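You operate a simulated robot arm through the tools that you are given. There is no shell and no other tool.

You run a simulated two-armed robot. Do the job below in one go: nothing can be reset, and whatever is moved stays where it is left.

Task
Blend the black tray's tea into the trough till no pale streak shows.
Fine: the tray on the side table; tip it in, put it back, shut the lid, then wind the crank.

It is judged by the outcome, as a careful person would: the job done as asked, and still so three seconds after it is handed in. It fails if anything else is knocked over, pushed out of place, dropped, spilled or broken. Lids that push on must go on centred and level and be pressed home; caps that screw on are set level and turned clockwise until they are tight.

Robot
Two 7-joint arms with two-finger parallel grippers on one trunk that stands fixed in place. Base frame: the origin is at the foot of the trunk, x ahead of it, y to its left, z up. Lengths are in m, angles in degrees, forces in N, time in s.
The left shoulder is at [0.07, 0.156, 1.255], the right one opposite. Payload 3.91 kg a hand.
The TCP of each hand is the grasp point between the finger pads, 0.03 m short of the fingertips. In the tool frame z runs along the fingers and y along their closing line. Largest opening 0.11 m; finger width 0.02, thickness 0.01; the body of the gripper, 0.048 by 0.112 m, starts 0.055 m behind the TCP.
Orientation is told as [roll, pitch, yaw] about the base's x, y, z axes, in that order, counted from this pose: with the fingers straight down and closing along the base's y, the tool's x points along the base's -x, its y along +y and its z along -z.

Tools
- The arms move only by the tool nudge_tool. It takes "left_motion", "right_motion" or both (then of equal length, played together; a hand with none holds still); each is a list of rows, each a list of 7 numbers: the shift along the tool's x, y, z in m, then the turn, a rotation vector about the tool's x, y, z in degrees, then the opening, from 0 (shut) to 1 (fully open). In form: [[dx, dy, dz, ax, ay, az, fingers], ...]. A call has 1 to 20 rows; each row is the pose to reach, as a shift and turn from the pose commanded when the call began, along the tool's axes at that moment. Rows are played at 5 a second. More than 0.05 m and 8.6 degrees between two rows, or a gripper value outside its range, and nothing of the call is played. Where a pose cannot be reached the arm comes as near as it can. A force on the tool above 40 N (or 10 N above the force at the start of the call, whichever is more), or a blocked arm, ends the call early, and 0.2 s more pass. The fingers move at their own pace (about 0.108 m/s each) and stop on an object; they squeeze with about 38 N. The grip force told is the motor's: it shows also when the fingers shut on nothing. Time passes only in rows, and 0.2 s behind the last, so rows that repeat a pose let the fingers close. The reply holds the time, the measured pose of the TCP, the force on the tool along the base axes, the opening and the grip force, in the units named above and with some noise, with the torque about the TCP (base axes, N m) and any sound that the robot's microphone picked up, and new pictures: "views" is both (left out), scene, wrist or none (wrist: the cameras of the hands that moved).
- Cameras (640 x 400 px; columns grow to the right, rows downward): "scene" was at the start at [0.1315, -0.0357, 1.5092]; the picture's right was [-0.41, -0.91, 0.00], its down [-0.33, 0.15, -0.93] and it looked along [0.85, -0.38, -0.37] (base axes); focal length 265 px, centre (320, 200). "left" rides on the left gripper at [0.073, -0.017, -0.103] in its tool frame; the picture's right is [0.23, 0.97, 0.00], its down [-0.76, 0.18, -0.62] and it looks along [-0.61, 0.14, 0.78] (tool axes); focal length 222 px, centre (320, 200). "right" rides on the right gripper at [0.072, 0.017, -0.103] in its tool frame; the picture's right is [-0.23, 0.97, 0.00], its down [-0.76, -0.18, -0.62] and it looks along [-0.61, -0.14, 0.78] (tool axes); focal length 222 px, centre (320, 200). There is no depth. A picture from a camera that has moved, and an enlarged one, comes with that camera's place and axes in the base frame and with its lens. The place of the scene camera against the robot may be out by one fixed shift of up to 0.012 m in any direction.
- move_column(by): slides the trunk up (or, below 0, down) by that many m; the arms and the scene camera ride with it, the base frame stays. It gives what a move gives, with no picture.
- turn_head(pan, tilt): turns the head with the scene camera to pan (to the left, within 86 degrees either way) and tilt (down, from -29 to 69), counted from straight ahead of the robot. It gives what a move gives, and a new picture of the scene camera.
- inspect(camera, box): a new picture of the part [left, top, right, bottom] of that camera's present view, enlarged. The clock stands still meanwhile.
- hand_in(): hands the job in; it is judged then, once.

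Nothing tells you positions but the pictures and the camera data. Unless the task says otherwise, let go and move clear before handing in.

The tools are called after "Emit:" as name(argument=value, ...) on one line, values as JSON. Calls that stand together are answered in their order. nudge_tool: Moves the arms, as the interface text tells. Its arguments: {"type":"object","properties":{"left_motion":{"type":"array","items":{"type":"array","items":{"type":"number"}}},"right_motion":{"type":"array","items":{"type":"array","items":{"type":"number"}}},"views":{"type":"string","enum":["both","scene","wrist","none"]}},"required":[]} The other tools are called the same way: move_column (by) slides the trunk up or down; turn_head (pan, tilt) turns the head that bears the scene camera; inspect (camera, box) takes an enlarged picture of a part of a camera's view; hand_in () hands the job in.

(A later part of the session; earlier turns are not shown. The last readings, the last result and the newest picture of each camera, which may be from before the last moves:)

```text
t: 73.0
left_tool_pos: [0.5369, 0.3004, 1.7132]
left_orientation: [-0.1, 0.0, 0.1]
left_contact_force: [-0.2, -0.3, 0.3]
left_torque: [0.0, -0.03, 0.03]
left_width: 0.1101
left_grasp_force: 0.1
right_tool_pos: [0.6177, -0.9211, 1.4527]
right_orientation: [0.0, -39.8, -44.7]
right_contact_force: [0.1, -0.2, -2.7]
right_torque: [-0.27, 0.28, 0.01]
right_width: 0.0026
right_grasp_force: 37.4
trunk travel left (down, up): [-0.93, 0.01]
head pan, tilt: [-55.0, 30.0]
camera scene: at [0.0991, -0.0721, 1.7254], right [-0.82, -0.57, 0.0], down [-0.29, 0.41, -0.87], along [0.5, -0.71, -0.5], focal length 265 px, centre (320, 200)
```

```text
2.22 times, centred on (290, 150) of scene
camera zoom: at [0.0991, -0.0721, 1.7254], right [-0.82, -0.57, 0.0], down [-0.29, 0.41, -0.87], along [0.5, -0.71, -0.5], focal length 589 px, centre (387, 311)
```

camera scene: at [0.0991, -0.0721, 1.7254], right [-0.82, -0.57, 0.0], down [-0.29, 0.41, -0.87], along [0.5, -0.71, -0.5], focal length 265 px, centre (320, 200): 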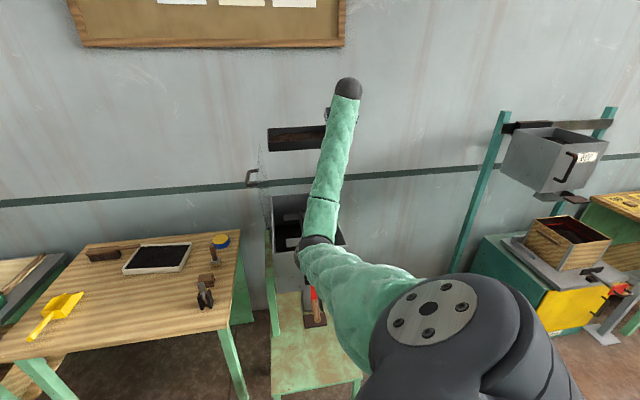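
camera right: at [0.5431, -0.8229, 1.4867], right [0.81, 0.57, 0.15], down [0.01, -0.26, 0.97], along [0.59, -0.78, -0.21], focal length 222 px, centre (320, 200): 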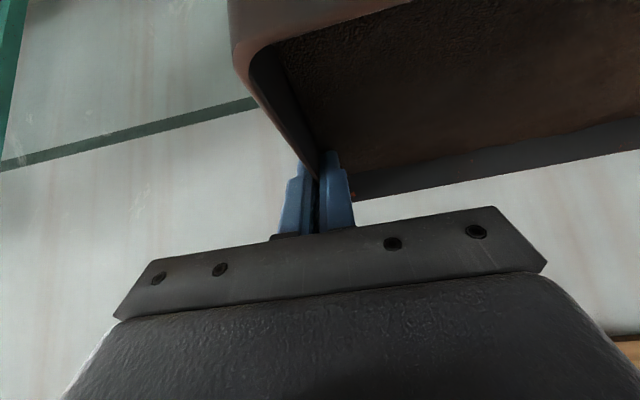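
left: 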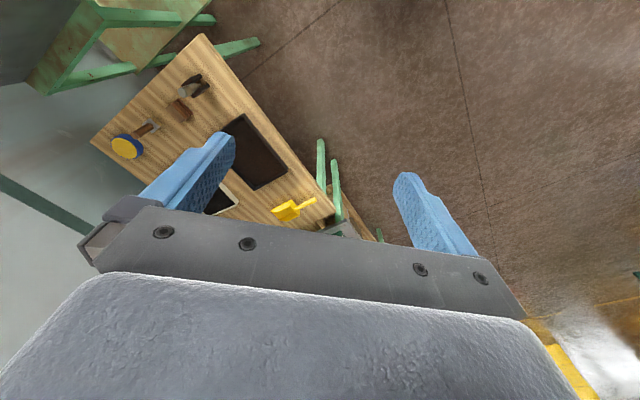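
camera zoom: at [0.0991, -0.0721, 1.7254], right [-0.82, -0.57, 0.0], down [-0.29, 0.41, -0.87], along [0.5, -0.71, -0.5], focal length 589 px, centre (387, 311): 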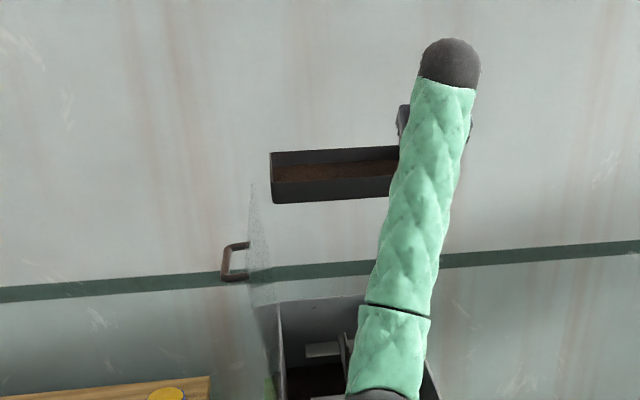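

The tray is over the trough with its left end clear of the lid, and the projections match what I see. I'll lower it straight down toward the opening.

Emit:
nudge_tool(right_motion=[[0.0064, 0, 0.0077, 0, 0, 0, 0], [0.0193, 0, 0.023, 0, 0, 0, 0], [0.0386, 0, 0.046, 0, 0, 0, 0], [0.0579, 0, 0.0689, 0, 0, 0, 0], [0.0772, 0, 0.0919, 0, 0, 0, 0], [0.0965, 0, 0.1149, 0, 0, 0, 0], [0.1158, 0, 0.1379, 0, 0, 0, 0], [0.1318, 0, 0.157, 0, 0, 0, 0], [0.1415, 0, 0.1685, 0, 0, 0, 0], [0.148, 0, 0.1762, 0, 0, 0, 0]], views="both")

Emit:
inspect(camera="scene", box=[220, 120, 400, 260])

Emit:
inspect(camera="right", box=[160, 0, 640, 230])

```text
t: 75.2
left_tool_pos: [0.5368, 0.2994, 1.7132]
left_orientation: [0.0, 0.0, 0.0]
left_contact_force: [-0.6, 0.1, 1.0]
left_torque: [-0.04, 0.0, 0.01]
left_width: 0.11
left_grasp_force: 0.0
right_tool_pos: [0.6161, -0.92, 1.2217]
right_orientation: [0.0, -39.8, -44.9]
right_contact_force: [-0.1, -1.0, -3.5]
right_torque: [-0.33, 0.23, 0.0]
right_width: 0.0031
right_grasp_force: 38.1
trunk travel left (down, up): [-0.93, 0.01]
head pan, tilt: [-55.0, 30.0]
camera scene: at [0.0989, -0.0722, 1.7254], right [-0.82, -0.57, 0.0], down [-0.29, 0.41, -0.87], along [0.5, -0.71, -0.5], focal length 265 px, centre (320, 200)
camera right: at [0.5415, -0.8221, 1.255], right [0.81, 0.57, 0.15], down [0.01, -0.26, 0.97], along [0.59, -0.78, -0.21], focal length 222 px, centre (320, 200)
```

scene: 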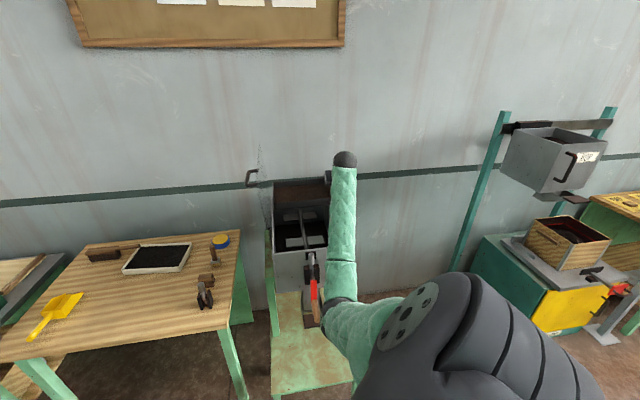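
right: 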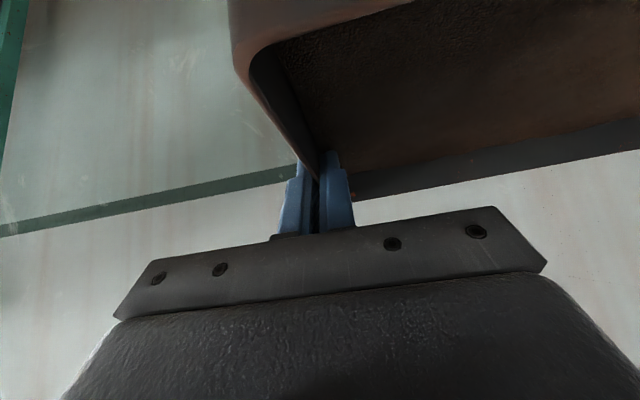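

```text
2.86 times, centred on (310, 190) of scene
camera zoom: at [0.0989, -0.0722, 1.7254], right [-0.82, -0.57, 0.0], down [-0.29, 0.41, -0.87], along [0.5, -0.71, -0.5], focal length 757 px, centre (349, 229)
```

zoom: 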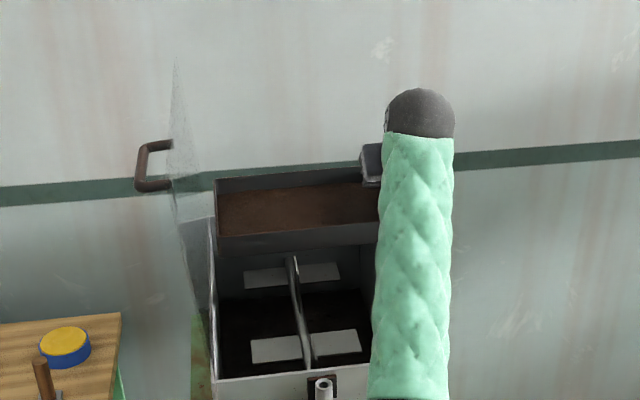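

```text
1.33 times, centred on (400, 115) of right
camera zoom: at [0.5415, -0.8221, 1.255], right [0.81, 0.57, 0.15], down [0.01, -0.26, 0.97], along [0.59, -0.78, -0.21], focal length 296 px, centre (213, 313)
```

zoom: 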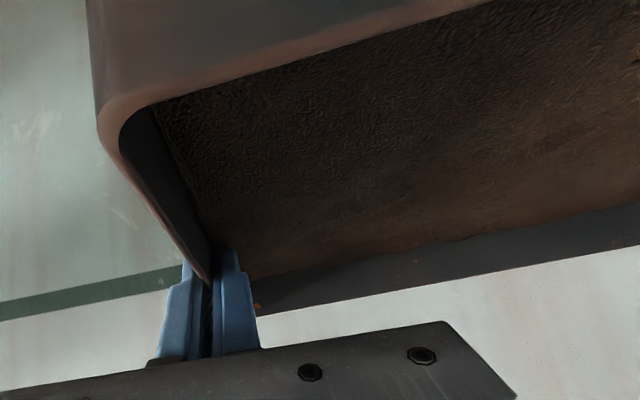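

The tray is level over the trough's middle, and I'm keeping the pouring lip well inside the front wall. I'll start tipping its near edge down slowly.

Emit:
nudge_tool(right_motion=[[0, 0, 0, 0, -3, 0, 0], [0, 0, 0, 0, -6, 0, 0], [0, 0, 0, 0, -9, 0, 0], [0, 0, 0, 0, -12, 0, 0], [0, 0, 0, 0, -15, 0, 0], [0, 0, 0, 0, -18, 0, 0], [0, 0, 0, 0, -21, 0, 0], [0, 0, 0, 0, -24, 0, 0]], views="both")

Emit:
inspect(camera="scene", box=[220, 120, 400, 260])

```text
t: 77.0
left_tool_pos: [0.5357, 0.2989, 1.713]
left_orientation: [0.0, 0.1, 0.2]
left_contact_force: [-0.4, 0.4, -0.5]
left_torque: [0.0, 0.01, 0.01]
left_width: 0.1101
left_grasp_force: 0.0
right_tool_pos: [0.6164, -0.9193, 1.2222]
right_orientation: [0.1, -63.9, -44.9]
right_contact_force: [0.1, 0.2, -3.2]
right_torque: [-0.27, 0.35, -0.01]
right_width: 0.0028
right_grasp_force: 37.8
trunk travel left (down, up): [-0.93, 0.01]
head pan, tilt: [-55.0, 30.0]
camera scene: at [0.0987, -0.0721, 1.7254], right [-0.82, -0.57, 0.0], down [-0.29, 0.41, -0.87], along [0.5, -0.71, -0.5], focal length 265 px, centre (320, 200)
camera right: at [0.5396, -0.8205, 1.2045], right [0.76, 0.62, 0.2], down [-0.28, 0.03, 0.96], along [0.59, -0.78, 0.2], focal length 222 px, centre (320, 200)
```

scene: 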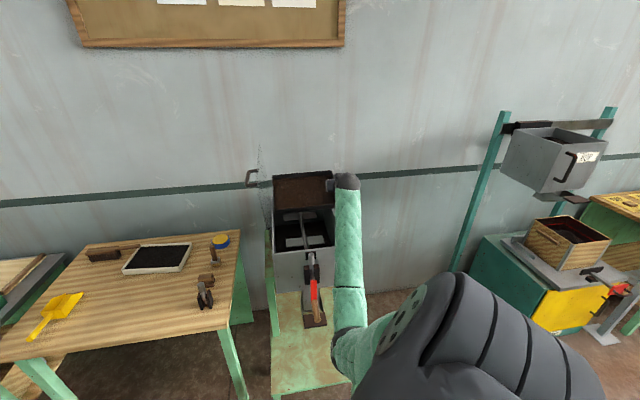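
right: 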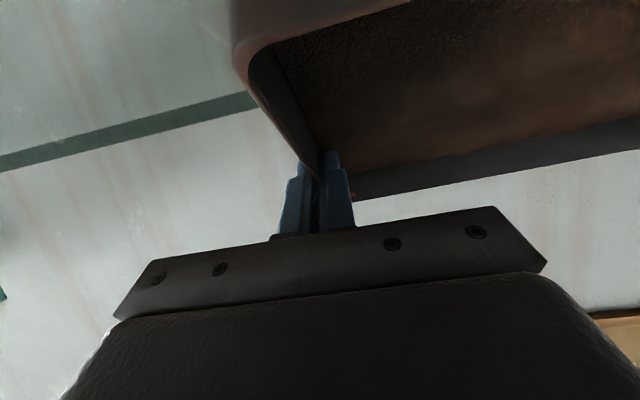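

```text
2.86 times, centred on (310, 190) of scene
camera zoom: at [0.0987, -0.0721, 1.7254], right [-0.82, -0.57, 0.0], down [-0.29, 0.41, -0.87], along [0.5, -0.71, -0.5], focal length 757 px, centre (349, 229)
```

zoom: 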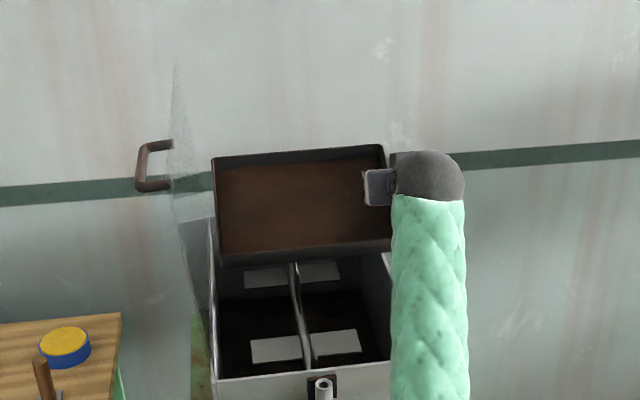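

Emit:
nudge_tool(right_motion=[[0, 0, 0, 0, -3, 0, 0], [0, 0, 0, 0, -6, 0, 0], [0, 0, 0, 0, -9, 0, 0], [0, 0, 0, 0, -12, 0, 0], [0, 0, 0, 0, -14, 0, 0], [0, 0, 0, 0, -16, 0, 0]], views="scene")

Emit:
inspect(camera="scene", box=[220, 120, 400, 260])

```text
t: 78.5
left_tool_pos: [0.5361, 0.2993, 1.7125]
left_orientation: [-0.1, 0.0, 0.1]
left_contact_force: [0.1, -0.7, 0.5]
left_torque: [0.0, 0.0, 0.0]
left_width: 0.1102
left_grasp_force: 0.0
right_tool_pos: [0.6159, -0.921, 1.2229]
right_orientation: [0.4, -80.0, -45.1]
right_contact_force: [-0.3, 0.3, -2.4]
right_torque: [-0.26, 0.32, 0.0]
right_width: 0.003
right_grasp_force: 38.1
trunk travel left (down, up): [-0.93, 0.01]
head pan, tilt: [-55.0, 30.0]
camera scene: at [0.0989, -0.0721, 1.7254], right [-0.82, -0.57, 0.0], down [-0.29, 0.41, -0.87], along [0.5, -0.71, -0.5], focal length 265 px, centre (320, 200)
```

scene: 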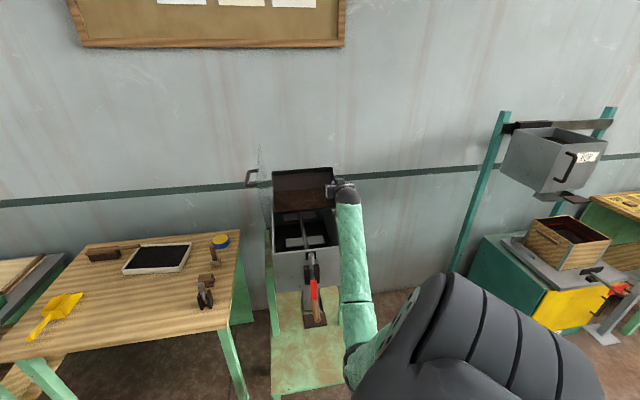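

```text
2.86 times, centred on (310, 190) of scene
camera zoom: at [0.0989, -0.0721, 1.7254], right [-0.82, -0.57, 0.0], down [-0.29, 0.41, -0.87], along [0.5, -0.71, -0.5], focal length 757 px, centre (349, 229)
```

zoom: 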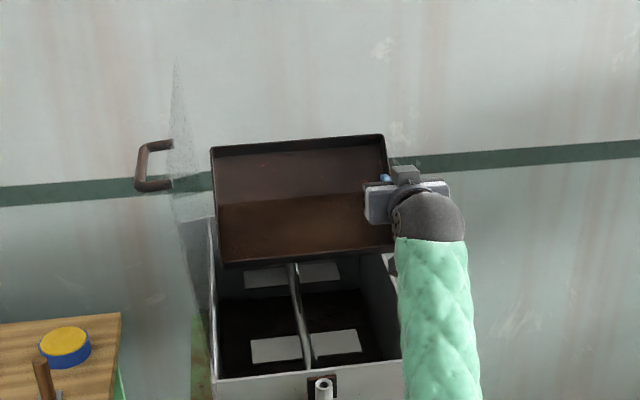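

Emit:
nudge_tool(right_motion=[[0, 0, 0, 0, -2.5, 0, 0], [0, 0, 0, 0, -5, 0, 0], [0, 0, 0, 0, -7.5, 0, 0], [0, 0, 0, 0, -10, 0, 0], [0, 0, 0, 0, -10, 0, 0]], views="scene")

Emit:
inspect(camera="scene", box=[220, 120, 400, 260])

```text
t: 79.7
left_tool_pos: [0.5369, 0.2985, 1.7139]
left_orientation: [0.1, 0.1, 0.1]
left_contact_force: [-0.4, -0.1, -0.3]
left_torque: [0.04, -0.01, -0.01]
left_width: 0.1097
left_grasp_force: 0.2
right_tool_pos: [0.6169, -0.92, 1.2226]
right_orientation: [7.1, -89.8, -51.8]
right_contact_force: [0.2, -0.8, -4.0]
right_torque: [-0.22, 0.33, 0.03]
right_width: 0.0029
right_grasp_force: 38.4
trunk travel left (down, up): [-0.93, 0.01]
head pan, tilt: [-55.0, 30.0]
camera scene: at [0.099, -0.072, 1.7254], right [-0.82, -0.57, 0.0], down [-0.29, 0.41, -0.87], along [0.5, -0.71, -0.5], focal length 265 px, centre (320, 200)
```

scene: 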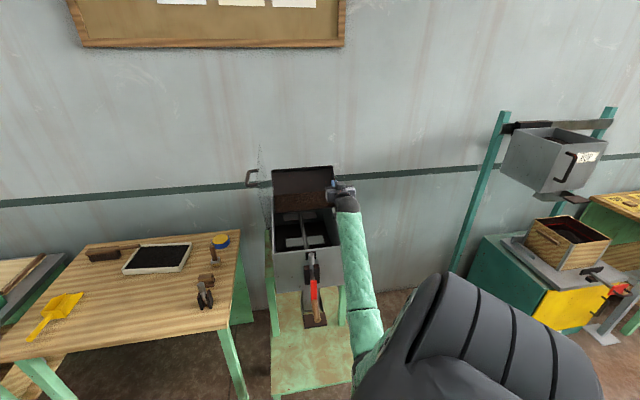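

```text
2.86 times, centred on (310, 190) of scene
camera zoom: at [0.099, -0.072, 1.7254], right [-0.82, -0.57, 0.0], down [-0.29, 0.41, -0.87], along [0.5, -0.71, -0.5], focal length 757 px, centre (349, 229)
```

zoom: 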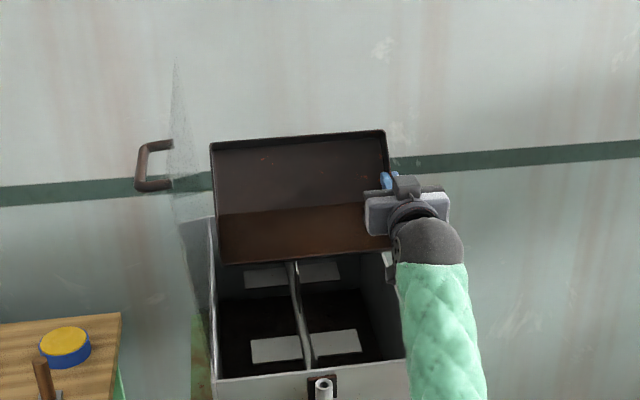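

Emit:
nudge_tool(right_motion=[[0, 0, 0, 0, -2.5, 0, 0], [0, 0, 0, 0, -5, 0, 0], [0, 0, 0, 0, -7.5, 0, 0], [0, 0, 0, 0, -10, 0, 0], [0, 0, 0, 0, -10, 0, 0], [0, 0, 0, 0, -10, 0, 0]], views="scene")

Emit:
inspect(camera="scene", box=[220, 120, 400, 260])

```text
t: 81.0
left_tool_pos: [0.5358, 0.3002, 1.7125]
left_orientation: [0.0, 0.0, 0.2]
left_contact_force: [0.1, 0.8, 0.2]
left_torque: [0.01, 0.04, 0.04]
left_width: 0.1102
left_grasp_force: 0.1
right_tool_pos: [0.6175, -0.92, 1.2231]
right_orientation: [179.9, -80.3, 135.3]
right_contact_force: [-0.5, -0.8, -2.4]
right_torque: [-0.22, 0.33, 0.0]
right_width: 0.0029
right_grasp_force: 38.0
trunk travel left (down, up): [-0.93, 0.01]
head pan, tilt: [-55.0, 30.0]
camera scene: at [0.0989, -0.0719, 1.7254], right [-0.82, -0.57, 0.0], down [-0.29, 0.41, -0.87], along [0.5, -0.71, -0.5], focal length 265 px, centre (320, 200)
```

scene: 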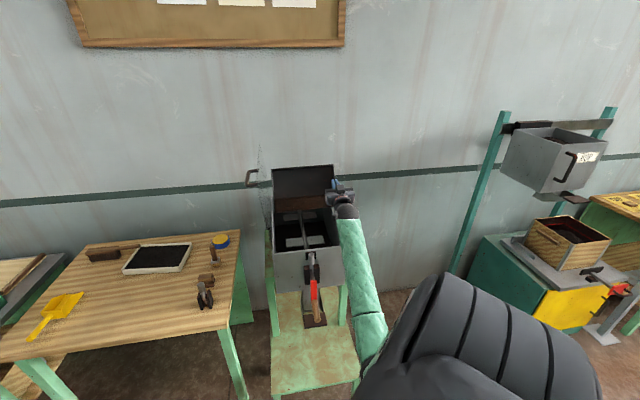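

```text
2.86 times, centred on (310, 190) of scene
camera zoom: at [0.0989, -0.0719, 1.7254], right [-0.82, -0.57, 0.0], down [-0.29, 0.41, -0.87], along [0.5, -0.71, -0.5], focal length 757 px, centre (349, 229)
```

zoom: 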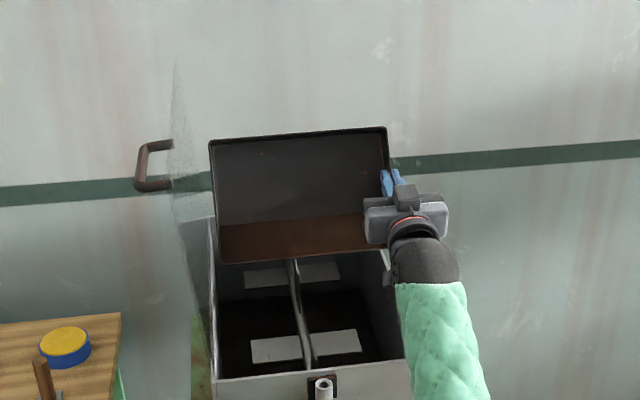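

Emit:
nudge_tool(right_motion=[[-0.007, 0, 0.001, 0, -2.5, 0, 0], [-0.015, 0, 0.0026, 0, -5, 0, 0], [-0.022, 0, 0.004, 0, -7.5, 0, 0], [-0.0296, 0, 0.0052, 0, -10, 0, 0], [-0.0296, 0, 0.0052, 0, -10, 0, 0], [-0.0296, 0, 0.0052, 0, -10, 0, 0]], views="both")

Emit:
inspect(camera="scene", box=[220, 120, 400, 260])

```text
t: 82.5
left_tool_pos: [0.5366, 0.2987, 1.7125]
left_orientation: [0.0, 0.0, 0.0]
left_contact_force: [0.2, 0.0, -0.7]
left_torque: [-0.01, 0.0, -0.03]
left_width: 0.1098
left_grasp_force: 0.1
right_tool_pos: [0.6175, -0.9205, 1.2542]
right_orientation: [179.8, -70.1, 135.4]
right_contact_force: [0.4, 0.1, -3.5]
right_torque: [-0.21, 0.28, -0.02]
right_width: 0.0028
right_grasp_force: 38.5
trunk travel left (down, up): [-0.93, 0.01]
head pan, tilt: [-55.0, 30.0]
camera scene: at [0.0988, -0.072, 1.7254], right [-0.82, -0.57, 0.0], down [-0.29, 0.41, -0.87], along [0.5, -0.71, -0.5], focal length 265 px, centre (320, 200)
camera right: at [0.5781, -0.8569, 1.1514], right [0.63, 0.75, 0.21], down [-0.72, 0.47, 0.5], along [0.28, -0.47, 0.84], focal length 222 px, centre (320, 200)
```

scene: 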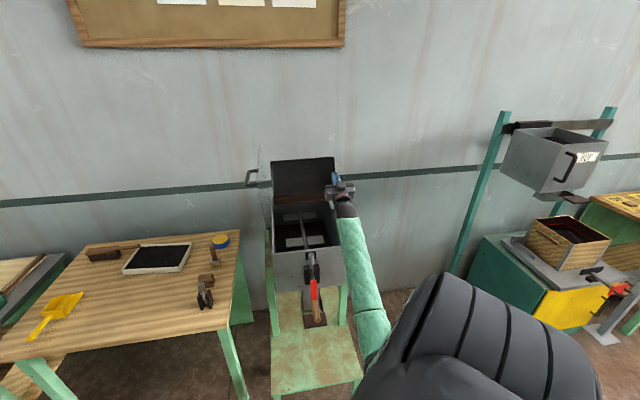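
right: 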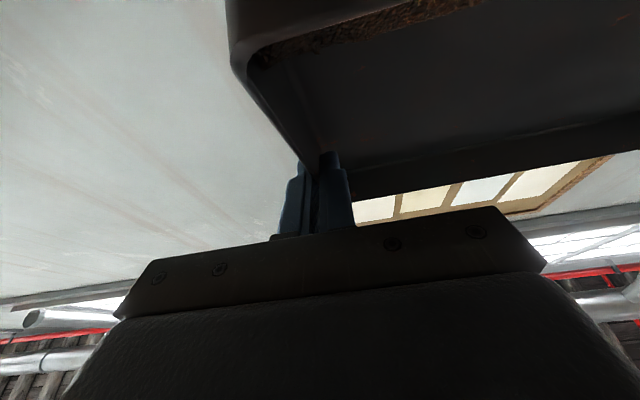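

```text
2.86 times, centred on (310, 190) of scene
camera zoom: at [0.0988, -0.072, 1.7254], right [-0.82, -0.57, 0.0], down [-0.29, 0.41, -0.87], along [0.5, -0.71, -0.5], focal length 757 px, centre (349, 229)
```

zoom: 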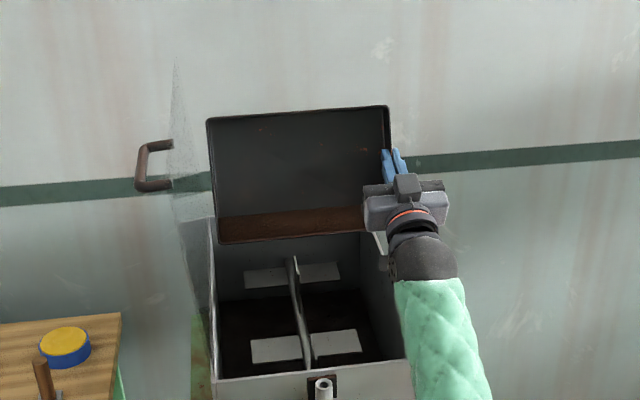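

Emit:
nudge_tool(right_motion=[[-0.009, 0, 0.0034, 0, -3, 0, 0], [-0.019, 0, 0.0068, 0, -6, 0, 0], [-0.028, 0, 0.01, 0, -9, 0, 0], [-0.038, 0, 0.0137, 0, -12, 0, 0], [-0.047, 0, 0.017, 0, -15, 0, 0], [-0.047, 0, 0.017, 0, -18, 0, 0], [-0.047, 0, 0.017, 0, -20, 0, 0], [-0.047, 0, 0.017, 0, -20, 0, 0]], views="both")

Emit:
inspect(camera="scene", box=[220, 120, 400, 260])

Emit:
inspect(camera="right", box=[200, 0, 640, 230])

```text
t: 84.2
left_tool_pos: [0.5369, 0.2978, 1.7127]
left_orientation: [0.1, -0.1, 0.1]
left_contact_force: [-0.4, -0.4, 1.3]
left_torque: [0.0, 0.0, -0.02]
left_width: 0.1099
left_grasp_force: 0.0
right_tool_pos: [0.6167, -0.9198, 1.3022]
right_orientation: [179.9, -50.2, 135.4]
right_contact_force: [-0.3, 0.6, -1.5]
right_torque: [-0.18, 0.26, 0.02]
right_width: 0.0027
right_grasp_force: 38.1
trunk travel left (down, up): [-0.93, 0.01]
head pan, tilt: [-55.0, 30.0]
camera scene: at [0.0987, -0.0719, 1.7254], right [-0.82, -0.57, 0.0], down [-0.29, 0.41, -0.87], along [0.5, -0.71, -0.5], focal length 265 px, centre (320, 200)
camera right: at [0.6054, -0.8855, 1.1818], right [0.58, 0.79, 0.18], down [-0.81, 0.55, 0.19], along [0.05, -0.25, 0.97], focal length 222 px, centre (320, 200)
```

scene: 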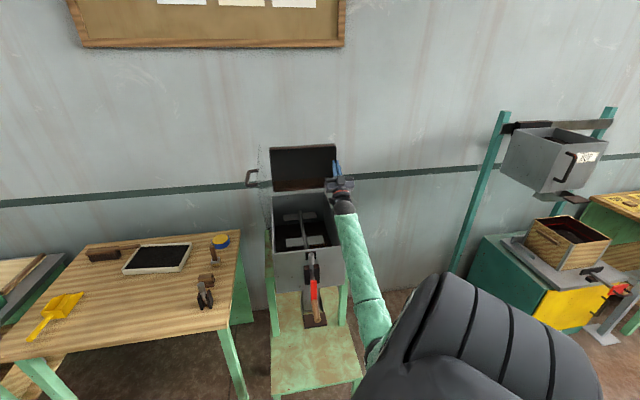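
right: 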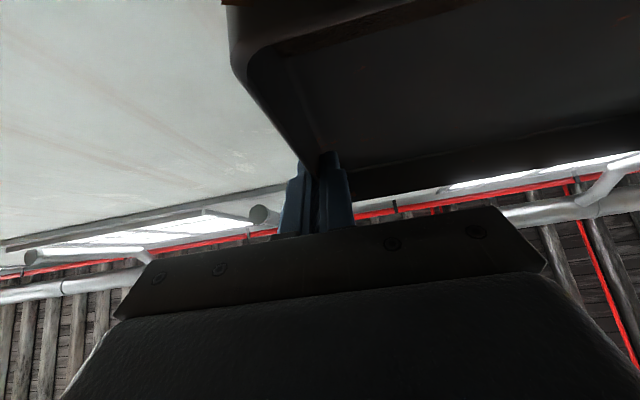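

```text
2.86 times, centred on (310, 190) of scene
camera zoom: at [0.0987, -0.0719, 1.7254], right [-0.82, -0.57, 0.0], down [-0.29, 0.41, -0.87], along [0.5, -0.71, -0.5], focal length 757 px, centre (349, 229)
```

zoom: 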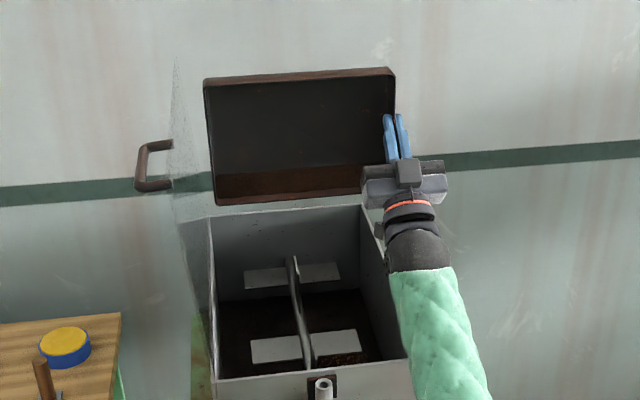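

```text
1.45 times, centred on (420, 115) of right
camera zoom: at [0.6054, -0.8855, 1.1818], right [0.58, 0.79, 0.18], down [-0.81, 0.55, 0.19], along [0.05, -0.25, 0.97], focal length 323 px, centre (174, 324)
```

zoom: 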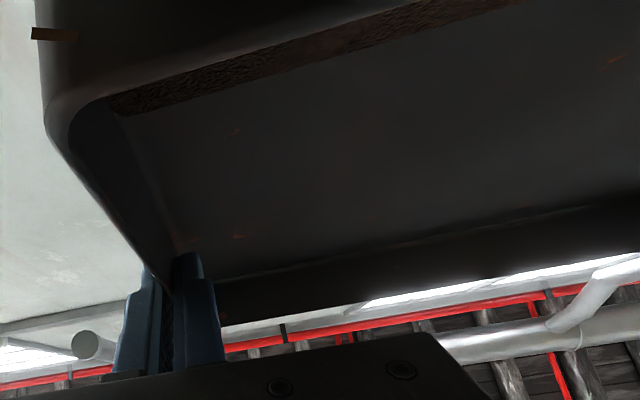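

Emit:
inspect(camera="scene", box=[265, 180, 365, 250])

Emit:
inspect(camera="scene", box=[250, 130, 370, 210])

```text
5.71 times, centred on (315, 215) of scene
camera zoom: at [0.0987, -0.0719, 1.7254], right [-0.82, -0.57, 0.0], down [-0.29, 0.41, -0.87], along [0.5, -0.71, -0.5], focal length 1514 px, centre (349, 114)
```

zoom: 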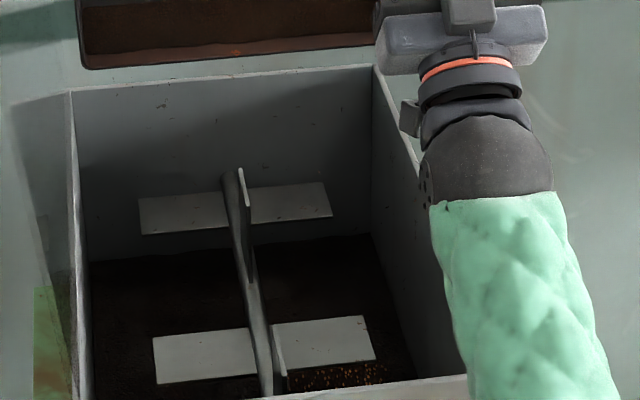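

```text
5.00 times, centred on (310, 170) of scene
camera zoom: at [0.0987, -0.0719, 1.7254], right [-0.82, -0.57, 0.0], down [-0.29, 0.41, -0.87], along [0.5, -0.71, -0.5], focal length 1324 px, centre (370, 350)
```

zoom: 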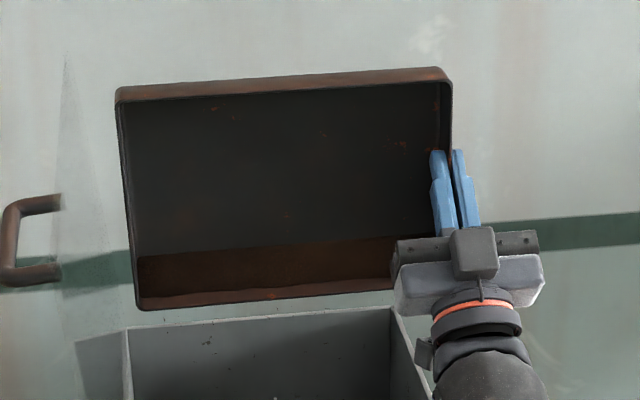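

Tea is starting to leave the lip and land inside the trough at the right front. I'll hold here briefly and see how it flows.

Emit:
nudge_tool(right_motion=[[0, 0, 0, 0, 0, 0, 0], [0, 0, 0, 0, 0, 0, 0], [0, 0, 0, 0, 0, 0, 0], [0, 0, 0, 0, 0, 0, 0], [0, 0, 0, 0, 0, 0, 0]], views="none")

Emit:
inspect(camera="scene", box=[250, 140, 370, 250])

Emit:
inspect(camera="right", box=[200, 0, 640, 230])

```text
t: 85.5
left_tool_pos: [0.5367, 0.2994, 1.7127]
left_orientation: [-0.1, 0.0, 0.1]
left_contact_force: [0.2, -0.3, -0.5]
left_torque: [0.01, -0.01, 0.0]
left_width: 0.1101
left_grasp_force: 0.1
right_tool_pos: [0.617, -0.9207, 1.3035]
right_orientation: [180.0, -50.2, 135.3]
right_contact_force: [-0.3, -0.6, -1.7]
right_torque: [-0.18, 0.26, 0.02]
right_width: 0.003
right_grasp_force: 38.3
trunk travel left (down, up): [-0.93, 0.01]
head pan, tilt: [-55.0, 30.0]
```

```text
3.64 times, centred on (310, 195) of scene
camera zoom: at [0.0988, -0.0719, 1.7254], right [-0.82, -0.57, 0.0], down [-0.29, 0.41, -0.87], along [0.5, -0.71, -0.5], focal length 963 px, centre (356, 218)
```

zoom: 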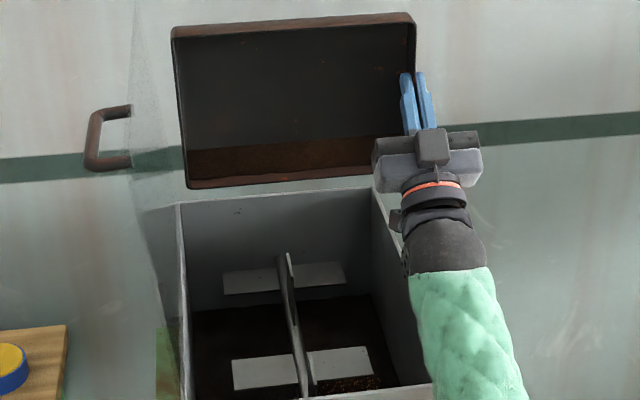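

```text
1.45 times, centred on (420, 115) of right
camera zoom: at [0.6054, -0.8855, 1.1819], right [0.58, 0.79, 0.17], down [-0.81, 0.55, 0.19], along [0.05, -0.25, 0.97], focal length 323 px, centre (174, 324)
```

zoom: 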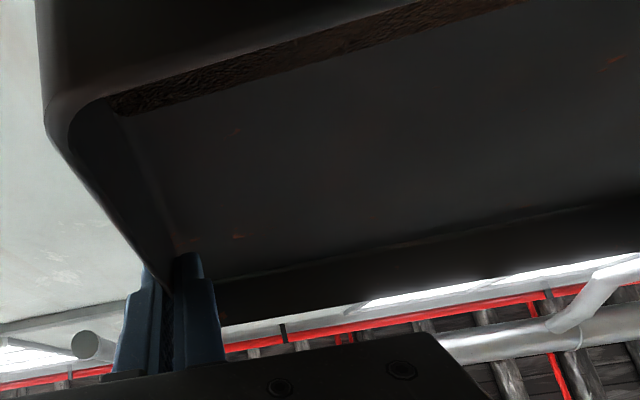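

About half the tea has gone; the rest sits against the tray's near wall and needs a steeper tip. I'll raise the hand for clearance and keep tilting.

Emit:
nudge_tool(right_motion=[[-0.017, 0, 0.0075, 0, -2, 0, 0], [-0.033, 0, 0.015, 0, -4, 0, 0], [-0.05, 0, 0.0225, 0, -7, 0, 0], [-0.0665, 0, 0.03, 0, -10, 0, 0], [-0.0665, 0, 0.03, 0, -10, 0, 0]], views="scene")

Emit:
inspect(camera="scene", box=[250, 110, 370, 250])

```text
t: 86.7
left_tool_pos: [0.537, 0.2997, 1.7123]
left_orientation: [0.0, -0.1, 0.1]
left_contact_force: [0.2, 0.4, -0.2]
left_torque: [0.0, 0.01, 0.03]
left_width: 0.1101
left_grasp_force: 0.0
right_tool_pos: [0.6018, -0.9061, 1.3739]
right_orientation: [180.0, -40.1, 135.3]
right_contact_force: [0.9, 0.4, -2.6]
right_torque: [-0.16, 0.21, -0.01]
right_width: 0.0026
right_grasp_force: 37.3
trunk travel left (down, up): [-0.93, 0.01]
head pan, tilt: [-55.0, 30.0]
camera scene: at [0.0988, -0.0719, 1.7254], right [-0.82, -0.57, 0.0], down [-0.29, 0.41, -0.87], along [0.5, -0.71, -0.5], focal length 265 px, centre (320, 200)
```

scene: 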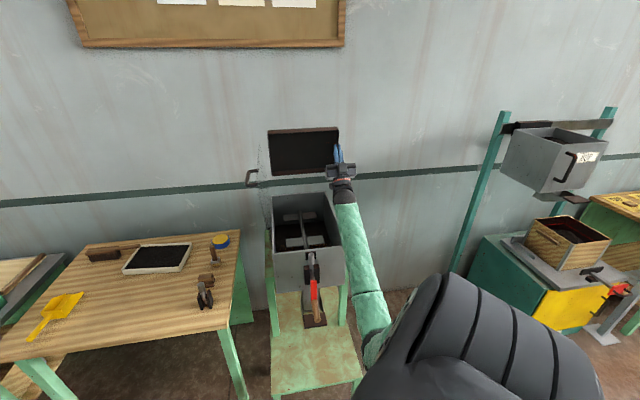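

```text
2.86 times, centred on (310, 180) of scene
camera zoom: at [0.0988, -0.0719, 1.7254], right [-0.82, -0.57, 0.0], down [-0.29, 0.41, -0.87], along [0.5, -0.71, -0.5], focal length 757 px, centre (349, 257)
```

zoom: 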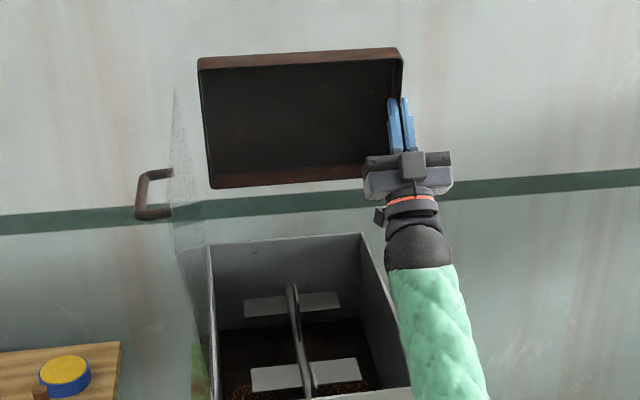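

Emit:
inspect(camera="scene", box=[255, 110, 355, 200])

Emit:
inspect(camera="scene", box=[260, 190, 360, 260])

Emit:
inspect(camera="scene", box=[250, 240, 380, 390])

Emit:
inspect(camera="right", box=[200, 0, 640, 230])

```text
4.44 times, centred on (305, 155) of scene
camera zoom: at [0.0988, -0.0719, 1.7254], right [-0.82, -0.57, 0.0], down [-0.29, 0.41, -0.87], along [0.5, -0.71, -0.5], focal length 1177 px, centre (387, 400)
```

zoom: 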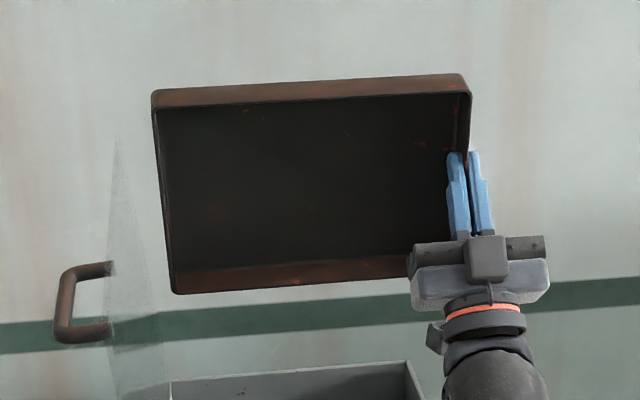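

```text
5.71 times, centred on (310, 225) of scene
camera zoom: at [0.0988, -0.0719, 1.7254], right [-0.82, -0.57, 0.0], down [-0.29, 0.41, -0.87], along [0.5, -0.71, -0.5], focal length 1514 px, centre (377, 57)
```

zoom: 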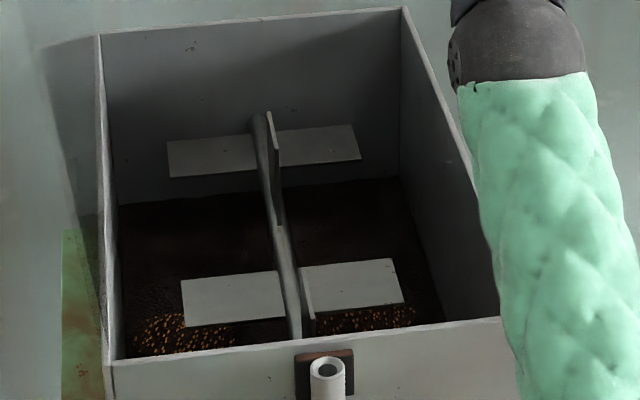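

```text
2.67 times, centred on (315, 315) of scene
camera zoom: at [0.0988, -0.0719, 1.7254], right [-0.82, -0.57, 0.0], down [-0.29, 0.41, -0.87], along [0.5, -0.71, -0.5], focal length 706 px, centre (333, -107)
```

zoom: 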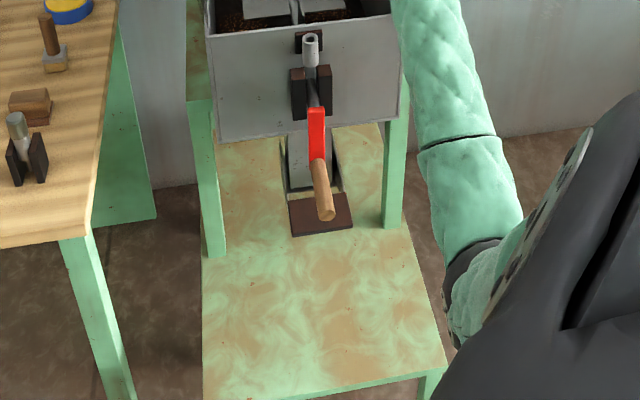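

```text
1.45 times, centred on (420, 115) of right
camera zoom: at [0.6068, -0.8865, 1.2484], right [0.56, 0.81, 0.15], down [-0.82, 0.57, 0.01], along [-0.07, -0.13, 0.99], focal length 323 px, centre (174, 324)
```

zoom: 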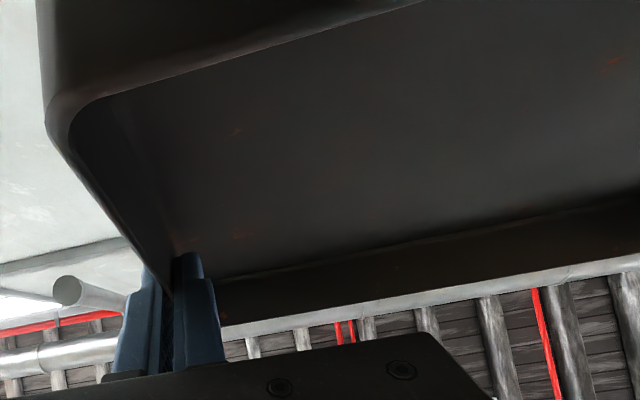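

The tray is empty, the reddish tea lies on the trough floor, and nothing has spilled outside. I'll turn the tray back to level and lift it above lid height to take it back.

Emit:
nudge_tool(right_motion=[[-0.003, 0, 0.006, 0, 7, 0, 0], [-0.006, 0, 0.012, 0, 15, 0, 0], [-0.009, 0, 0.018, 0, 23, 0, 0], [-0.012, 0, 0.025, 0, 31, 0, 0], [-0.015, 0, 0.031, 0, 39, 0, 0], [-0.018, 0, 0.037, 0, 47, 0, 0], [-0.021, 0, 0.043, 0, 55, 0, 0], [-0.024, 0, 0.049, 0, 63, 0, 0], [-0.027, 0, 0.055, 0, 71, 0, 0], [-0.03, 0, 0.061, 0, 79, 0, 0], [-0.033, 0, 0.067, 0, 86, 0, 0], [-0.036, 0, 0.0742, 0, 93, 0, 0], [-0.036, 0, 0.0742, 0, 100, 0, 0]], views="both")

```text
t: 89.5
left_tool_pos: [0.5364, 0.2978, 1.7131]
left_orientation: [0.0, 0.0, 0.0]
left_contact_force: [0.2, -0.3, -0.1]
left_torque: [0.0, -0.01, 0.0]
left_width: 0.11
left_grasp_force: 0.1
right_tool_pos: [0.6165, -0.9212, 1.4532]
right_orientation: [0.0, -39.7, -44.8]
right_contact_force: [0.3, -0.1, -2.5]
right_torque: [-0.22, 0.15, -0.01]
right_width: 0.0026
right_grasp_force: 37.3
trunk travel left (down, up): [-0.93, 0.01]
head pan, tilt: [-55.0, 30.0]
camera scene: at [0.099, -0.0721, 1.7253], right [-0.82, -0.57, 0.0], down [-0.29, 0.41, -0.87], along [0.5, -0.71, -0.5], focal length 265 px, centre (320, 200)
camera right: at [0.5427, -0.8233, 1.4869], right [0.81, 0.57, 0.15], down [0.01, -0.26, 0.97], along [0.59, -0.78, -0.21], focal length 222 px, centre (320, 200)
```

scene: 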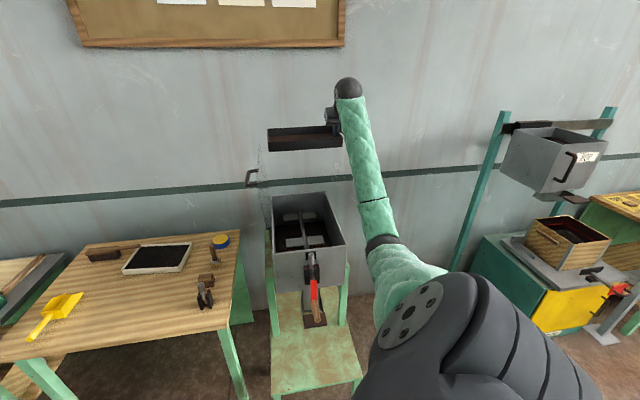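
right: 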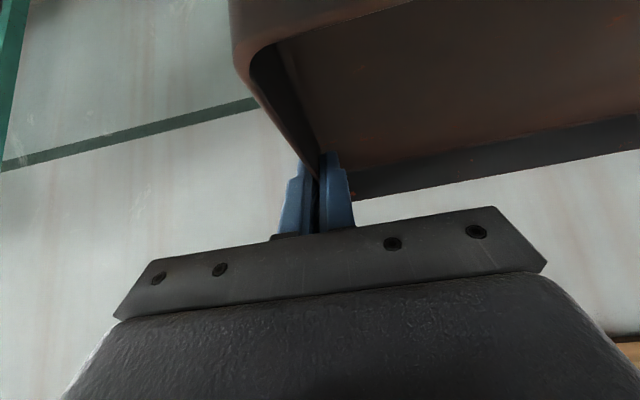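

Emit:
nudge_tool(right_motion=[[0, 0.015, 0, 0, 0, 0, 0], [0, 0.045, 0, 0, 0, 0, 0], [0, 0.08, 0, 0, 0, 0, 0], [0, 0.115, 0, 0, 0, 0, 0], [0, 0.15, 0, 0, 0, 0, 0], [0, 0.185, 0, 0, 0, 0, 0], [0, 0.22, 0, 0, 0, 0, 0], [0, 0.255, 0, 0, 0, 0, 0], [0, 0.29, 0, 0, 0, 0, 0], [0, 0.325, 0, 0, 0, 0, 0], [0, 0.36, 0, 0, 0, 0, 0], [0, 0.395, 0, 0, 0, 0, 0], [0, 0.43, 0, 0, 0, 0, 0], [0, 0.445, 0, 0, 0, 0, 0]], views="scene")

```text
t: 92.5
left_tool_pos: [0.5378, 0.3008, 1.7135]
left_orientation: [0.0, 0.1, 0.1]
left_contact_force: [-0.1, -0.6, 0.2]
left_torque: [-0.03, 0.0, 0.02]
left_width: 0.11
left_grasp_force: 0.1
right_tool_pos: [0.9313, -0.6056, 1.4527]
right_orientation: [0.1, -39.9, -44.7]
right_contact_force: [-0.3, 0.7, -2.0]
right_torque: [-0.2, 0.18, 0.01]
right_width: 0.0025
right_grasp_force: 38.2
trunk travel left (down, up): [-0.93, 0.01]
head pan, tilt: [-55.0, 30.0]
camera scene: at [0.0994, -0.0715, 1.7254], right [-0.82, -0.57, 0.0], down [-0.29, 0.41, -0.87], along [0.5, -0.71, -0.5], focal length 265 px, centre (320, 200)
```

scene: 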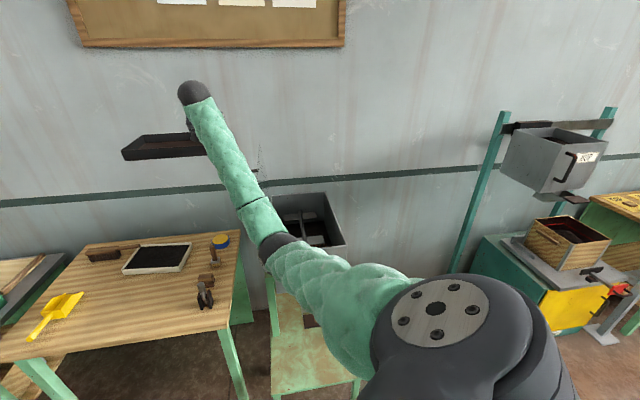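

Emit:
nudge_tool(right_motion=[[0.004, 0.011, -0.0035, 0, 0, 0, 0], [0.0135, 0.036, -0.0113, 0, 0, 0, 0], [0.0254, 0.068, -0.0213, 0, 0, 0, 0], [0.0373, 0.1, -0.0313, 0, 0, 0, 0], [0.0493, 0.132, -0.0414, 0, 0, 0, 0], [0.0612, 0.164, -0.0514, 0, 0, 0, 0], [0.0732, 0.196, -0.0614, 0, 0, 0, 0], [0.0851, 0.228, -0.0715, 0, 0, 0, 0], [0.0945, 0.253, -0.0793, 0, 0, 0, 0], [0.0979, 0.2621, -0.0822, 0, 0, 0, 0]], views="none")

Emit:
move_column(by=-0.25)

Emit:
turn_head(pan=-28, tilt=36)

```text
t: 94.7
left_tool_pos: [0.5365, 0.2999, 1.7123]
left_orientation: [-0.1, 0.0, 0.0]
left_contact_force: [0.2, -0.3, -1.0]
left_torque: [-0.01, 0.04, 0.0]
left_width: 0.1103
left_grasp_force: 0.0
right_tool_pos: [1.0248, -0.3285, 1.4533]
right_orientation: [0.0, -39.8, -44.7]
right_contact_force: [0.7, 0.8, -1.8]
right_torque: [-0.2, 0.18, -0.02]
right_width: 0.0024
right_grasp_force: 37.6
trunk travel left (down, up): [-0.93, 0.01]
head pan, tilt: [-55.0, 30.0]
```

```text
t: 97.2
left_tool_pos: [0.5356, 0.2994, 1.4625]
left_orientation: [0.1, -0.1, 0.1]
left_contact_force: [-0.2, 0.6, 0.2]
left_torque: [0.0, 0.02, 0.01]
left_width: 0.1099
left_grasp_force: 0.1
right_tool_pos: [1.024, -0.3291, 1.2047]
right_orientation: [0.0, -39.8, -44.8]
right_contact_force: [1.7, 0.5, -1.7]
right_torque: [-0.19, 0.16, -0.01]
right_width: 0.0026
right_grasp_force: 38.0
trunk travel left (down, up): [-0.68, 0.26]
head pan, tilt: [-55.0, 30.0]
```

```text
t: 98.1
left_tool_pos: [0.5367, 0.2997, 1.4627]
left_orientation: [0.0, 0.0, 0.0]
left_contact_force: [-0.3, 0.0, -0.1]
left_torque: [-0.03, -0.03, -0.03]
left_width: 0.1098
left_grasp_force: 0.1
right_tool_pos: [1.0247, -0.3293, 1.2042]
right_orientation: [0.0, -39.8, -44.7]
right_contact_force: [-0.3, 0.6, -2.5]
right_torque: [-0.2, 0.18, -0.02]
right_width: 0.0027
right_grasp_force: 38.0
trunk travel left (down, up): [-0.68, 0.26]
head pan, tilt: [-28.0, 36.0]
camera scene: at [0.1244, -0.0385, 1.466], right [-0.47, -0.88, 0.0], down [-0.52, 0.28, -0.81], along [0.71, -0.38, -0.59], focal length 265 px, centre (320, 200)
```

scene: 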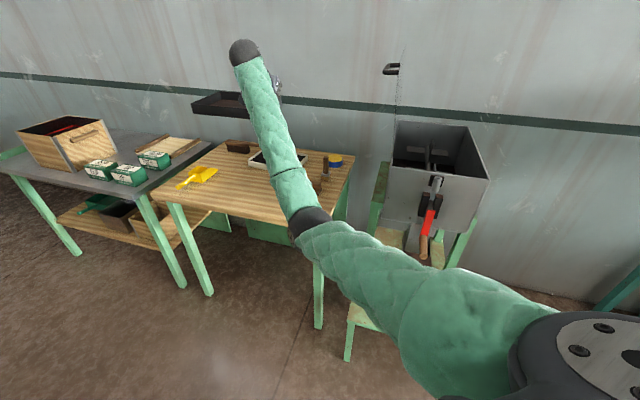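

Emit:
nudge_tool(right_motion=[[0.008, 0, 0.0096, 0, 0, 0, 0], [0.026, 0, 0.031, 0, 0, 0, 0], [0.048, 0, 0.0575, 0, 0, 0, 0], [0.071, 0, 0.0843, 0, 0, 0, 0], [0.093, 0, 0.111, 0, 0, 0, 0], [0.116, 0, 0.138, 0, 0, 0, 0], [0.138, 0, 0.165, 0, 0, 0, 0], [0.161, 0, 0.192, 0, 0, 0, 0], [0.183, 0, 0.219, 0, 0, 0, 0], [0.2, 0.0007, 0.24, 0, 0, 0, 0], [0.213, 0.0007, 0.256, 0, 0, 0, 0], [0.2192, 0.0007, 0.2632, 0, 0, 0, 0]], views="both")

Emit:
inspect(camera="scene", box=[190, 130, 350, 230])

```text
t: 100.7
left_tool_pos: [0.5362, 0.3001, 1.4625]
left_orientation: [0.0, 0.0, 0.1]
left_contact_force: [1.1, -0.6, 0.6]
left_torque: [0.0, 0.03, 0.0]
left_width: 0.1099
left_grasp_force: 0.1
right_tool_pos: [1.0235, -0.3295, 0.8616]
right_orientation: [0.0, -39.8, -44.8]
right_contact_force: [0.2, 0.5, -2.6]
right_torque: [-0.19, 0.19, 0.01]
right_width: 0.0024
right_grasp_force: 38.1
trunk travel left (down, up): [-0.68, 0.26]
head pan, tilt: [-28.0, 36.0]
camera scene: at [0.1244, -0.0384, 1.4661], right [-0.47, -0.88, 0.0], down [-0.52, 0.28, -0.81], along [0.71, -0.38, -0.59], focal length 265 px, centre (320, 200)
camera right: at [0.9491, -0.2325, 0.8954], right [0.81, 0.57, 0.15], down [0.01, -0.26, 0.97], along [0.59, -0.78, -0.21], focal length 222 px, centre (320, 200)
```

scene: 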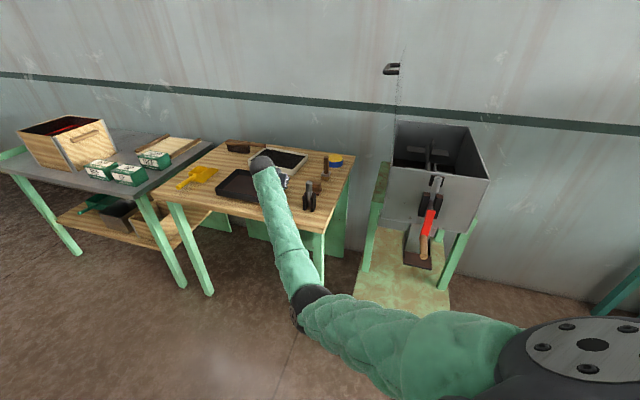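
right: 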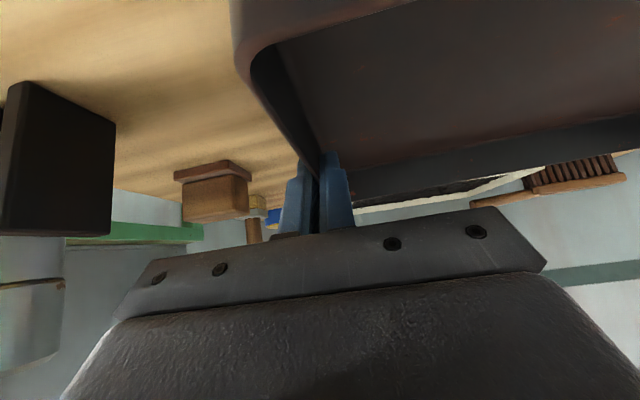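

```text
4.00 times, centred on (270, 180) of scene
camera zoom: at [0.1244, -0.0384, 1.4661], right [-0.47, -0.88, 0.0], down [-0.52, 0.28, -0.81], along [0.71, -0.38, -0.59], focal length 1060 px, centre (520, 280)
```

zoom: 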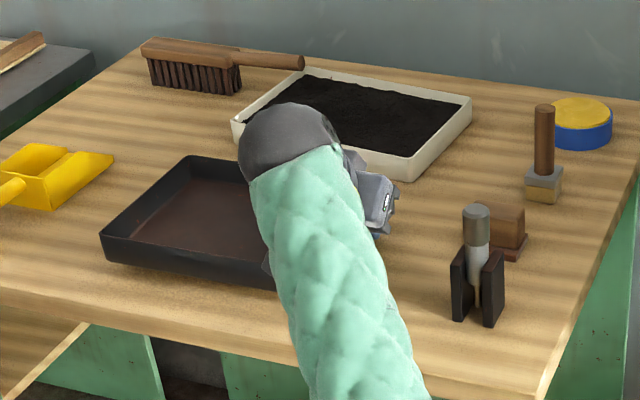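

Emit:
nudge_tool(right_motion=[[0.003, 0, 0.006, 0, 0, 0, 0], [0.0065, 0, 0.011, 0, 0, 0, 0], [0.0095, 0, 0.0145, 0, 0, 0, 0], [0.0115, 0, 0.0168, 0, 0, 0, 0], [0.013, 0, 0.0185, 0, 0, 0, 0]], views="wrist")

```text
t: 101.9
left_tool_pos: [0.5358, 0.2991, 1.4626]
left_orientation: [0.0, 0.0, 0.0]
left_contact_force: [0.0, 0.3, -0.6]
left_torque: [0.0, -0.02, -0.03]
left_width: 0.1099
left_grasp_force: 0.0
right_tool_pos: [1.0259, -0.3301, 0.84]
right_orientation: [-0.1, -40.0, -44.9]
right_contact_force: [-0.9, -0.6, -0.9]
right_torque: [-0.09, -0.04, -0.01]
right_width: 0.0027
right_grasp_force: 38.3
trunk travel left (down, up): [-0.68, 0.26]
head pan, tilt: [-28.0, 36.0]
camera right: at [0.9516, -0.2324, 0.874], right [0.81, 0.57, 0.15], down [0.01, -0.26, 0.97], along [0.59, -0.78, -0.21], focal length 222 px, centre (320, 200)
```

right: 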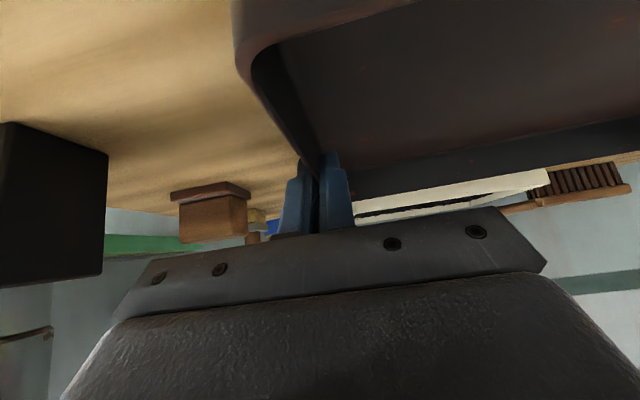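

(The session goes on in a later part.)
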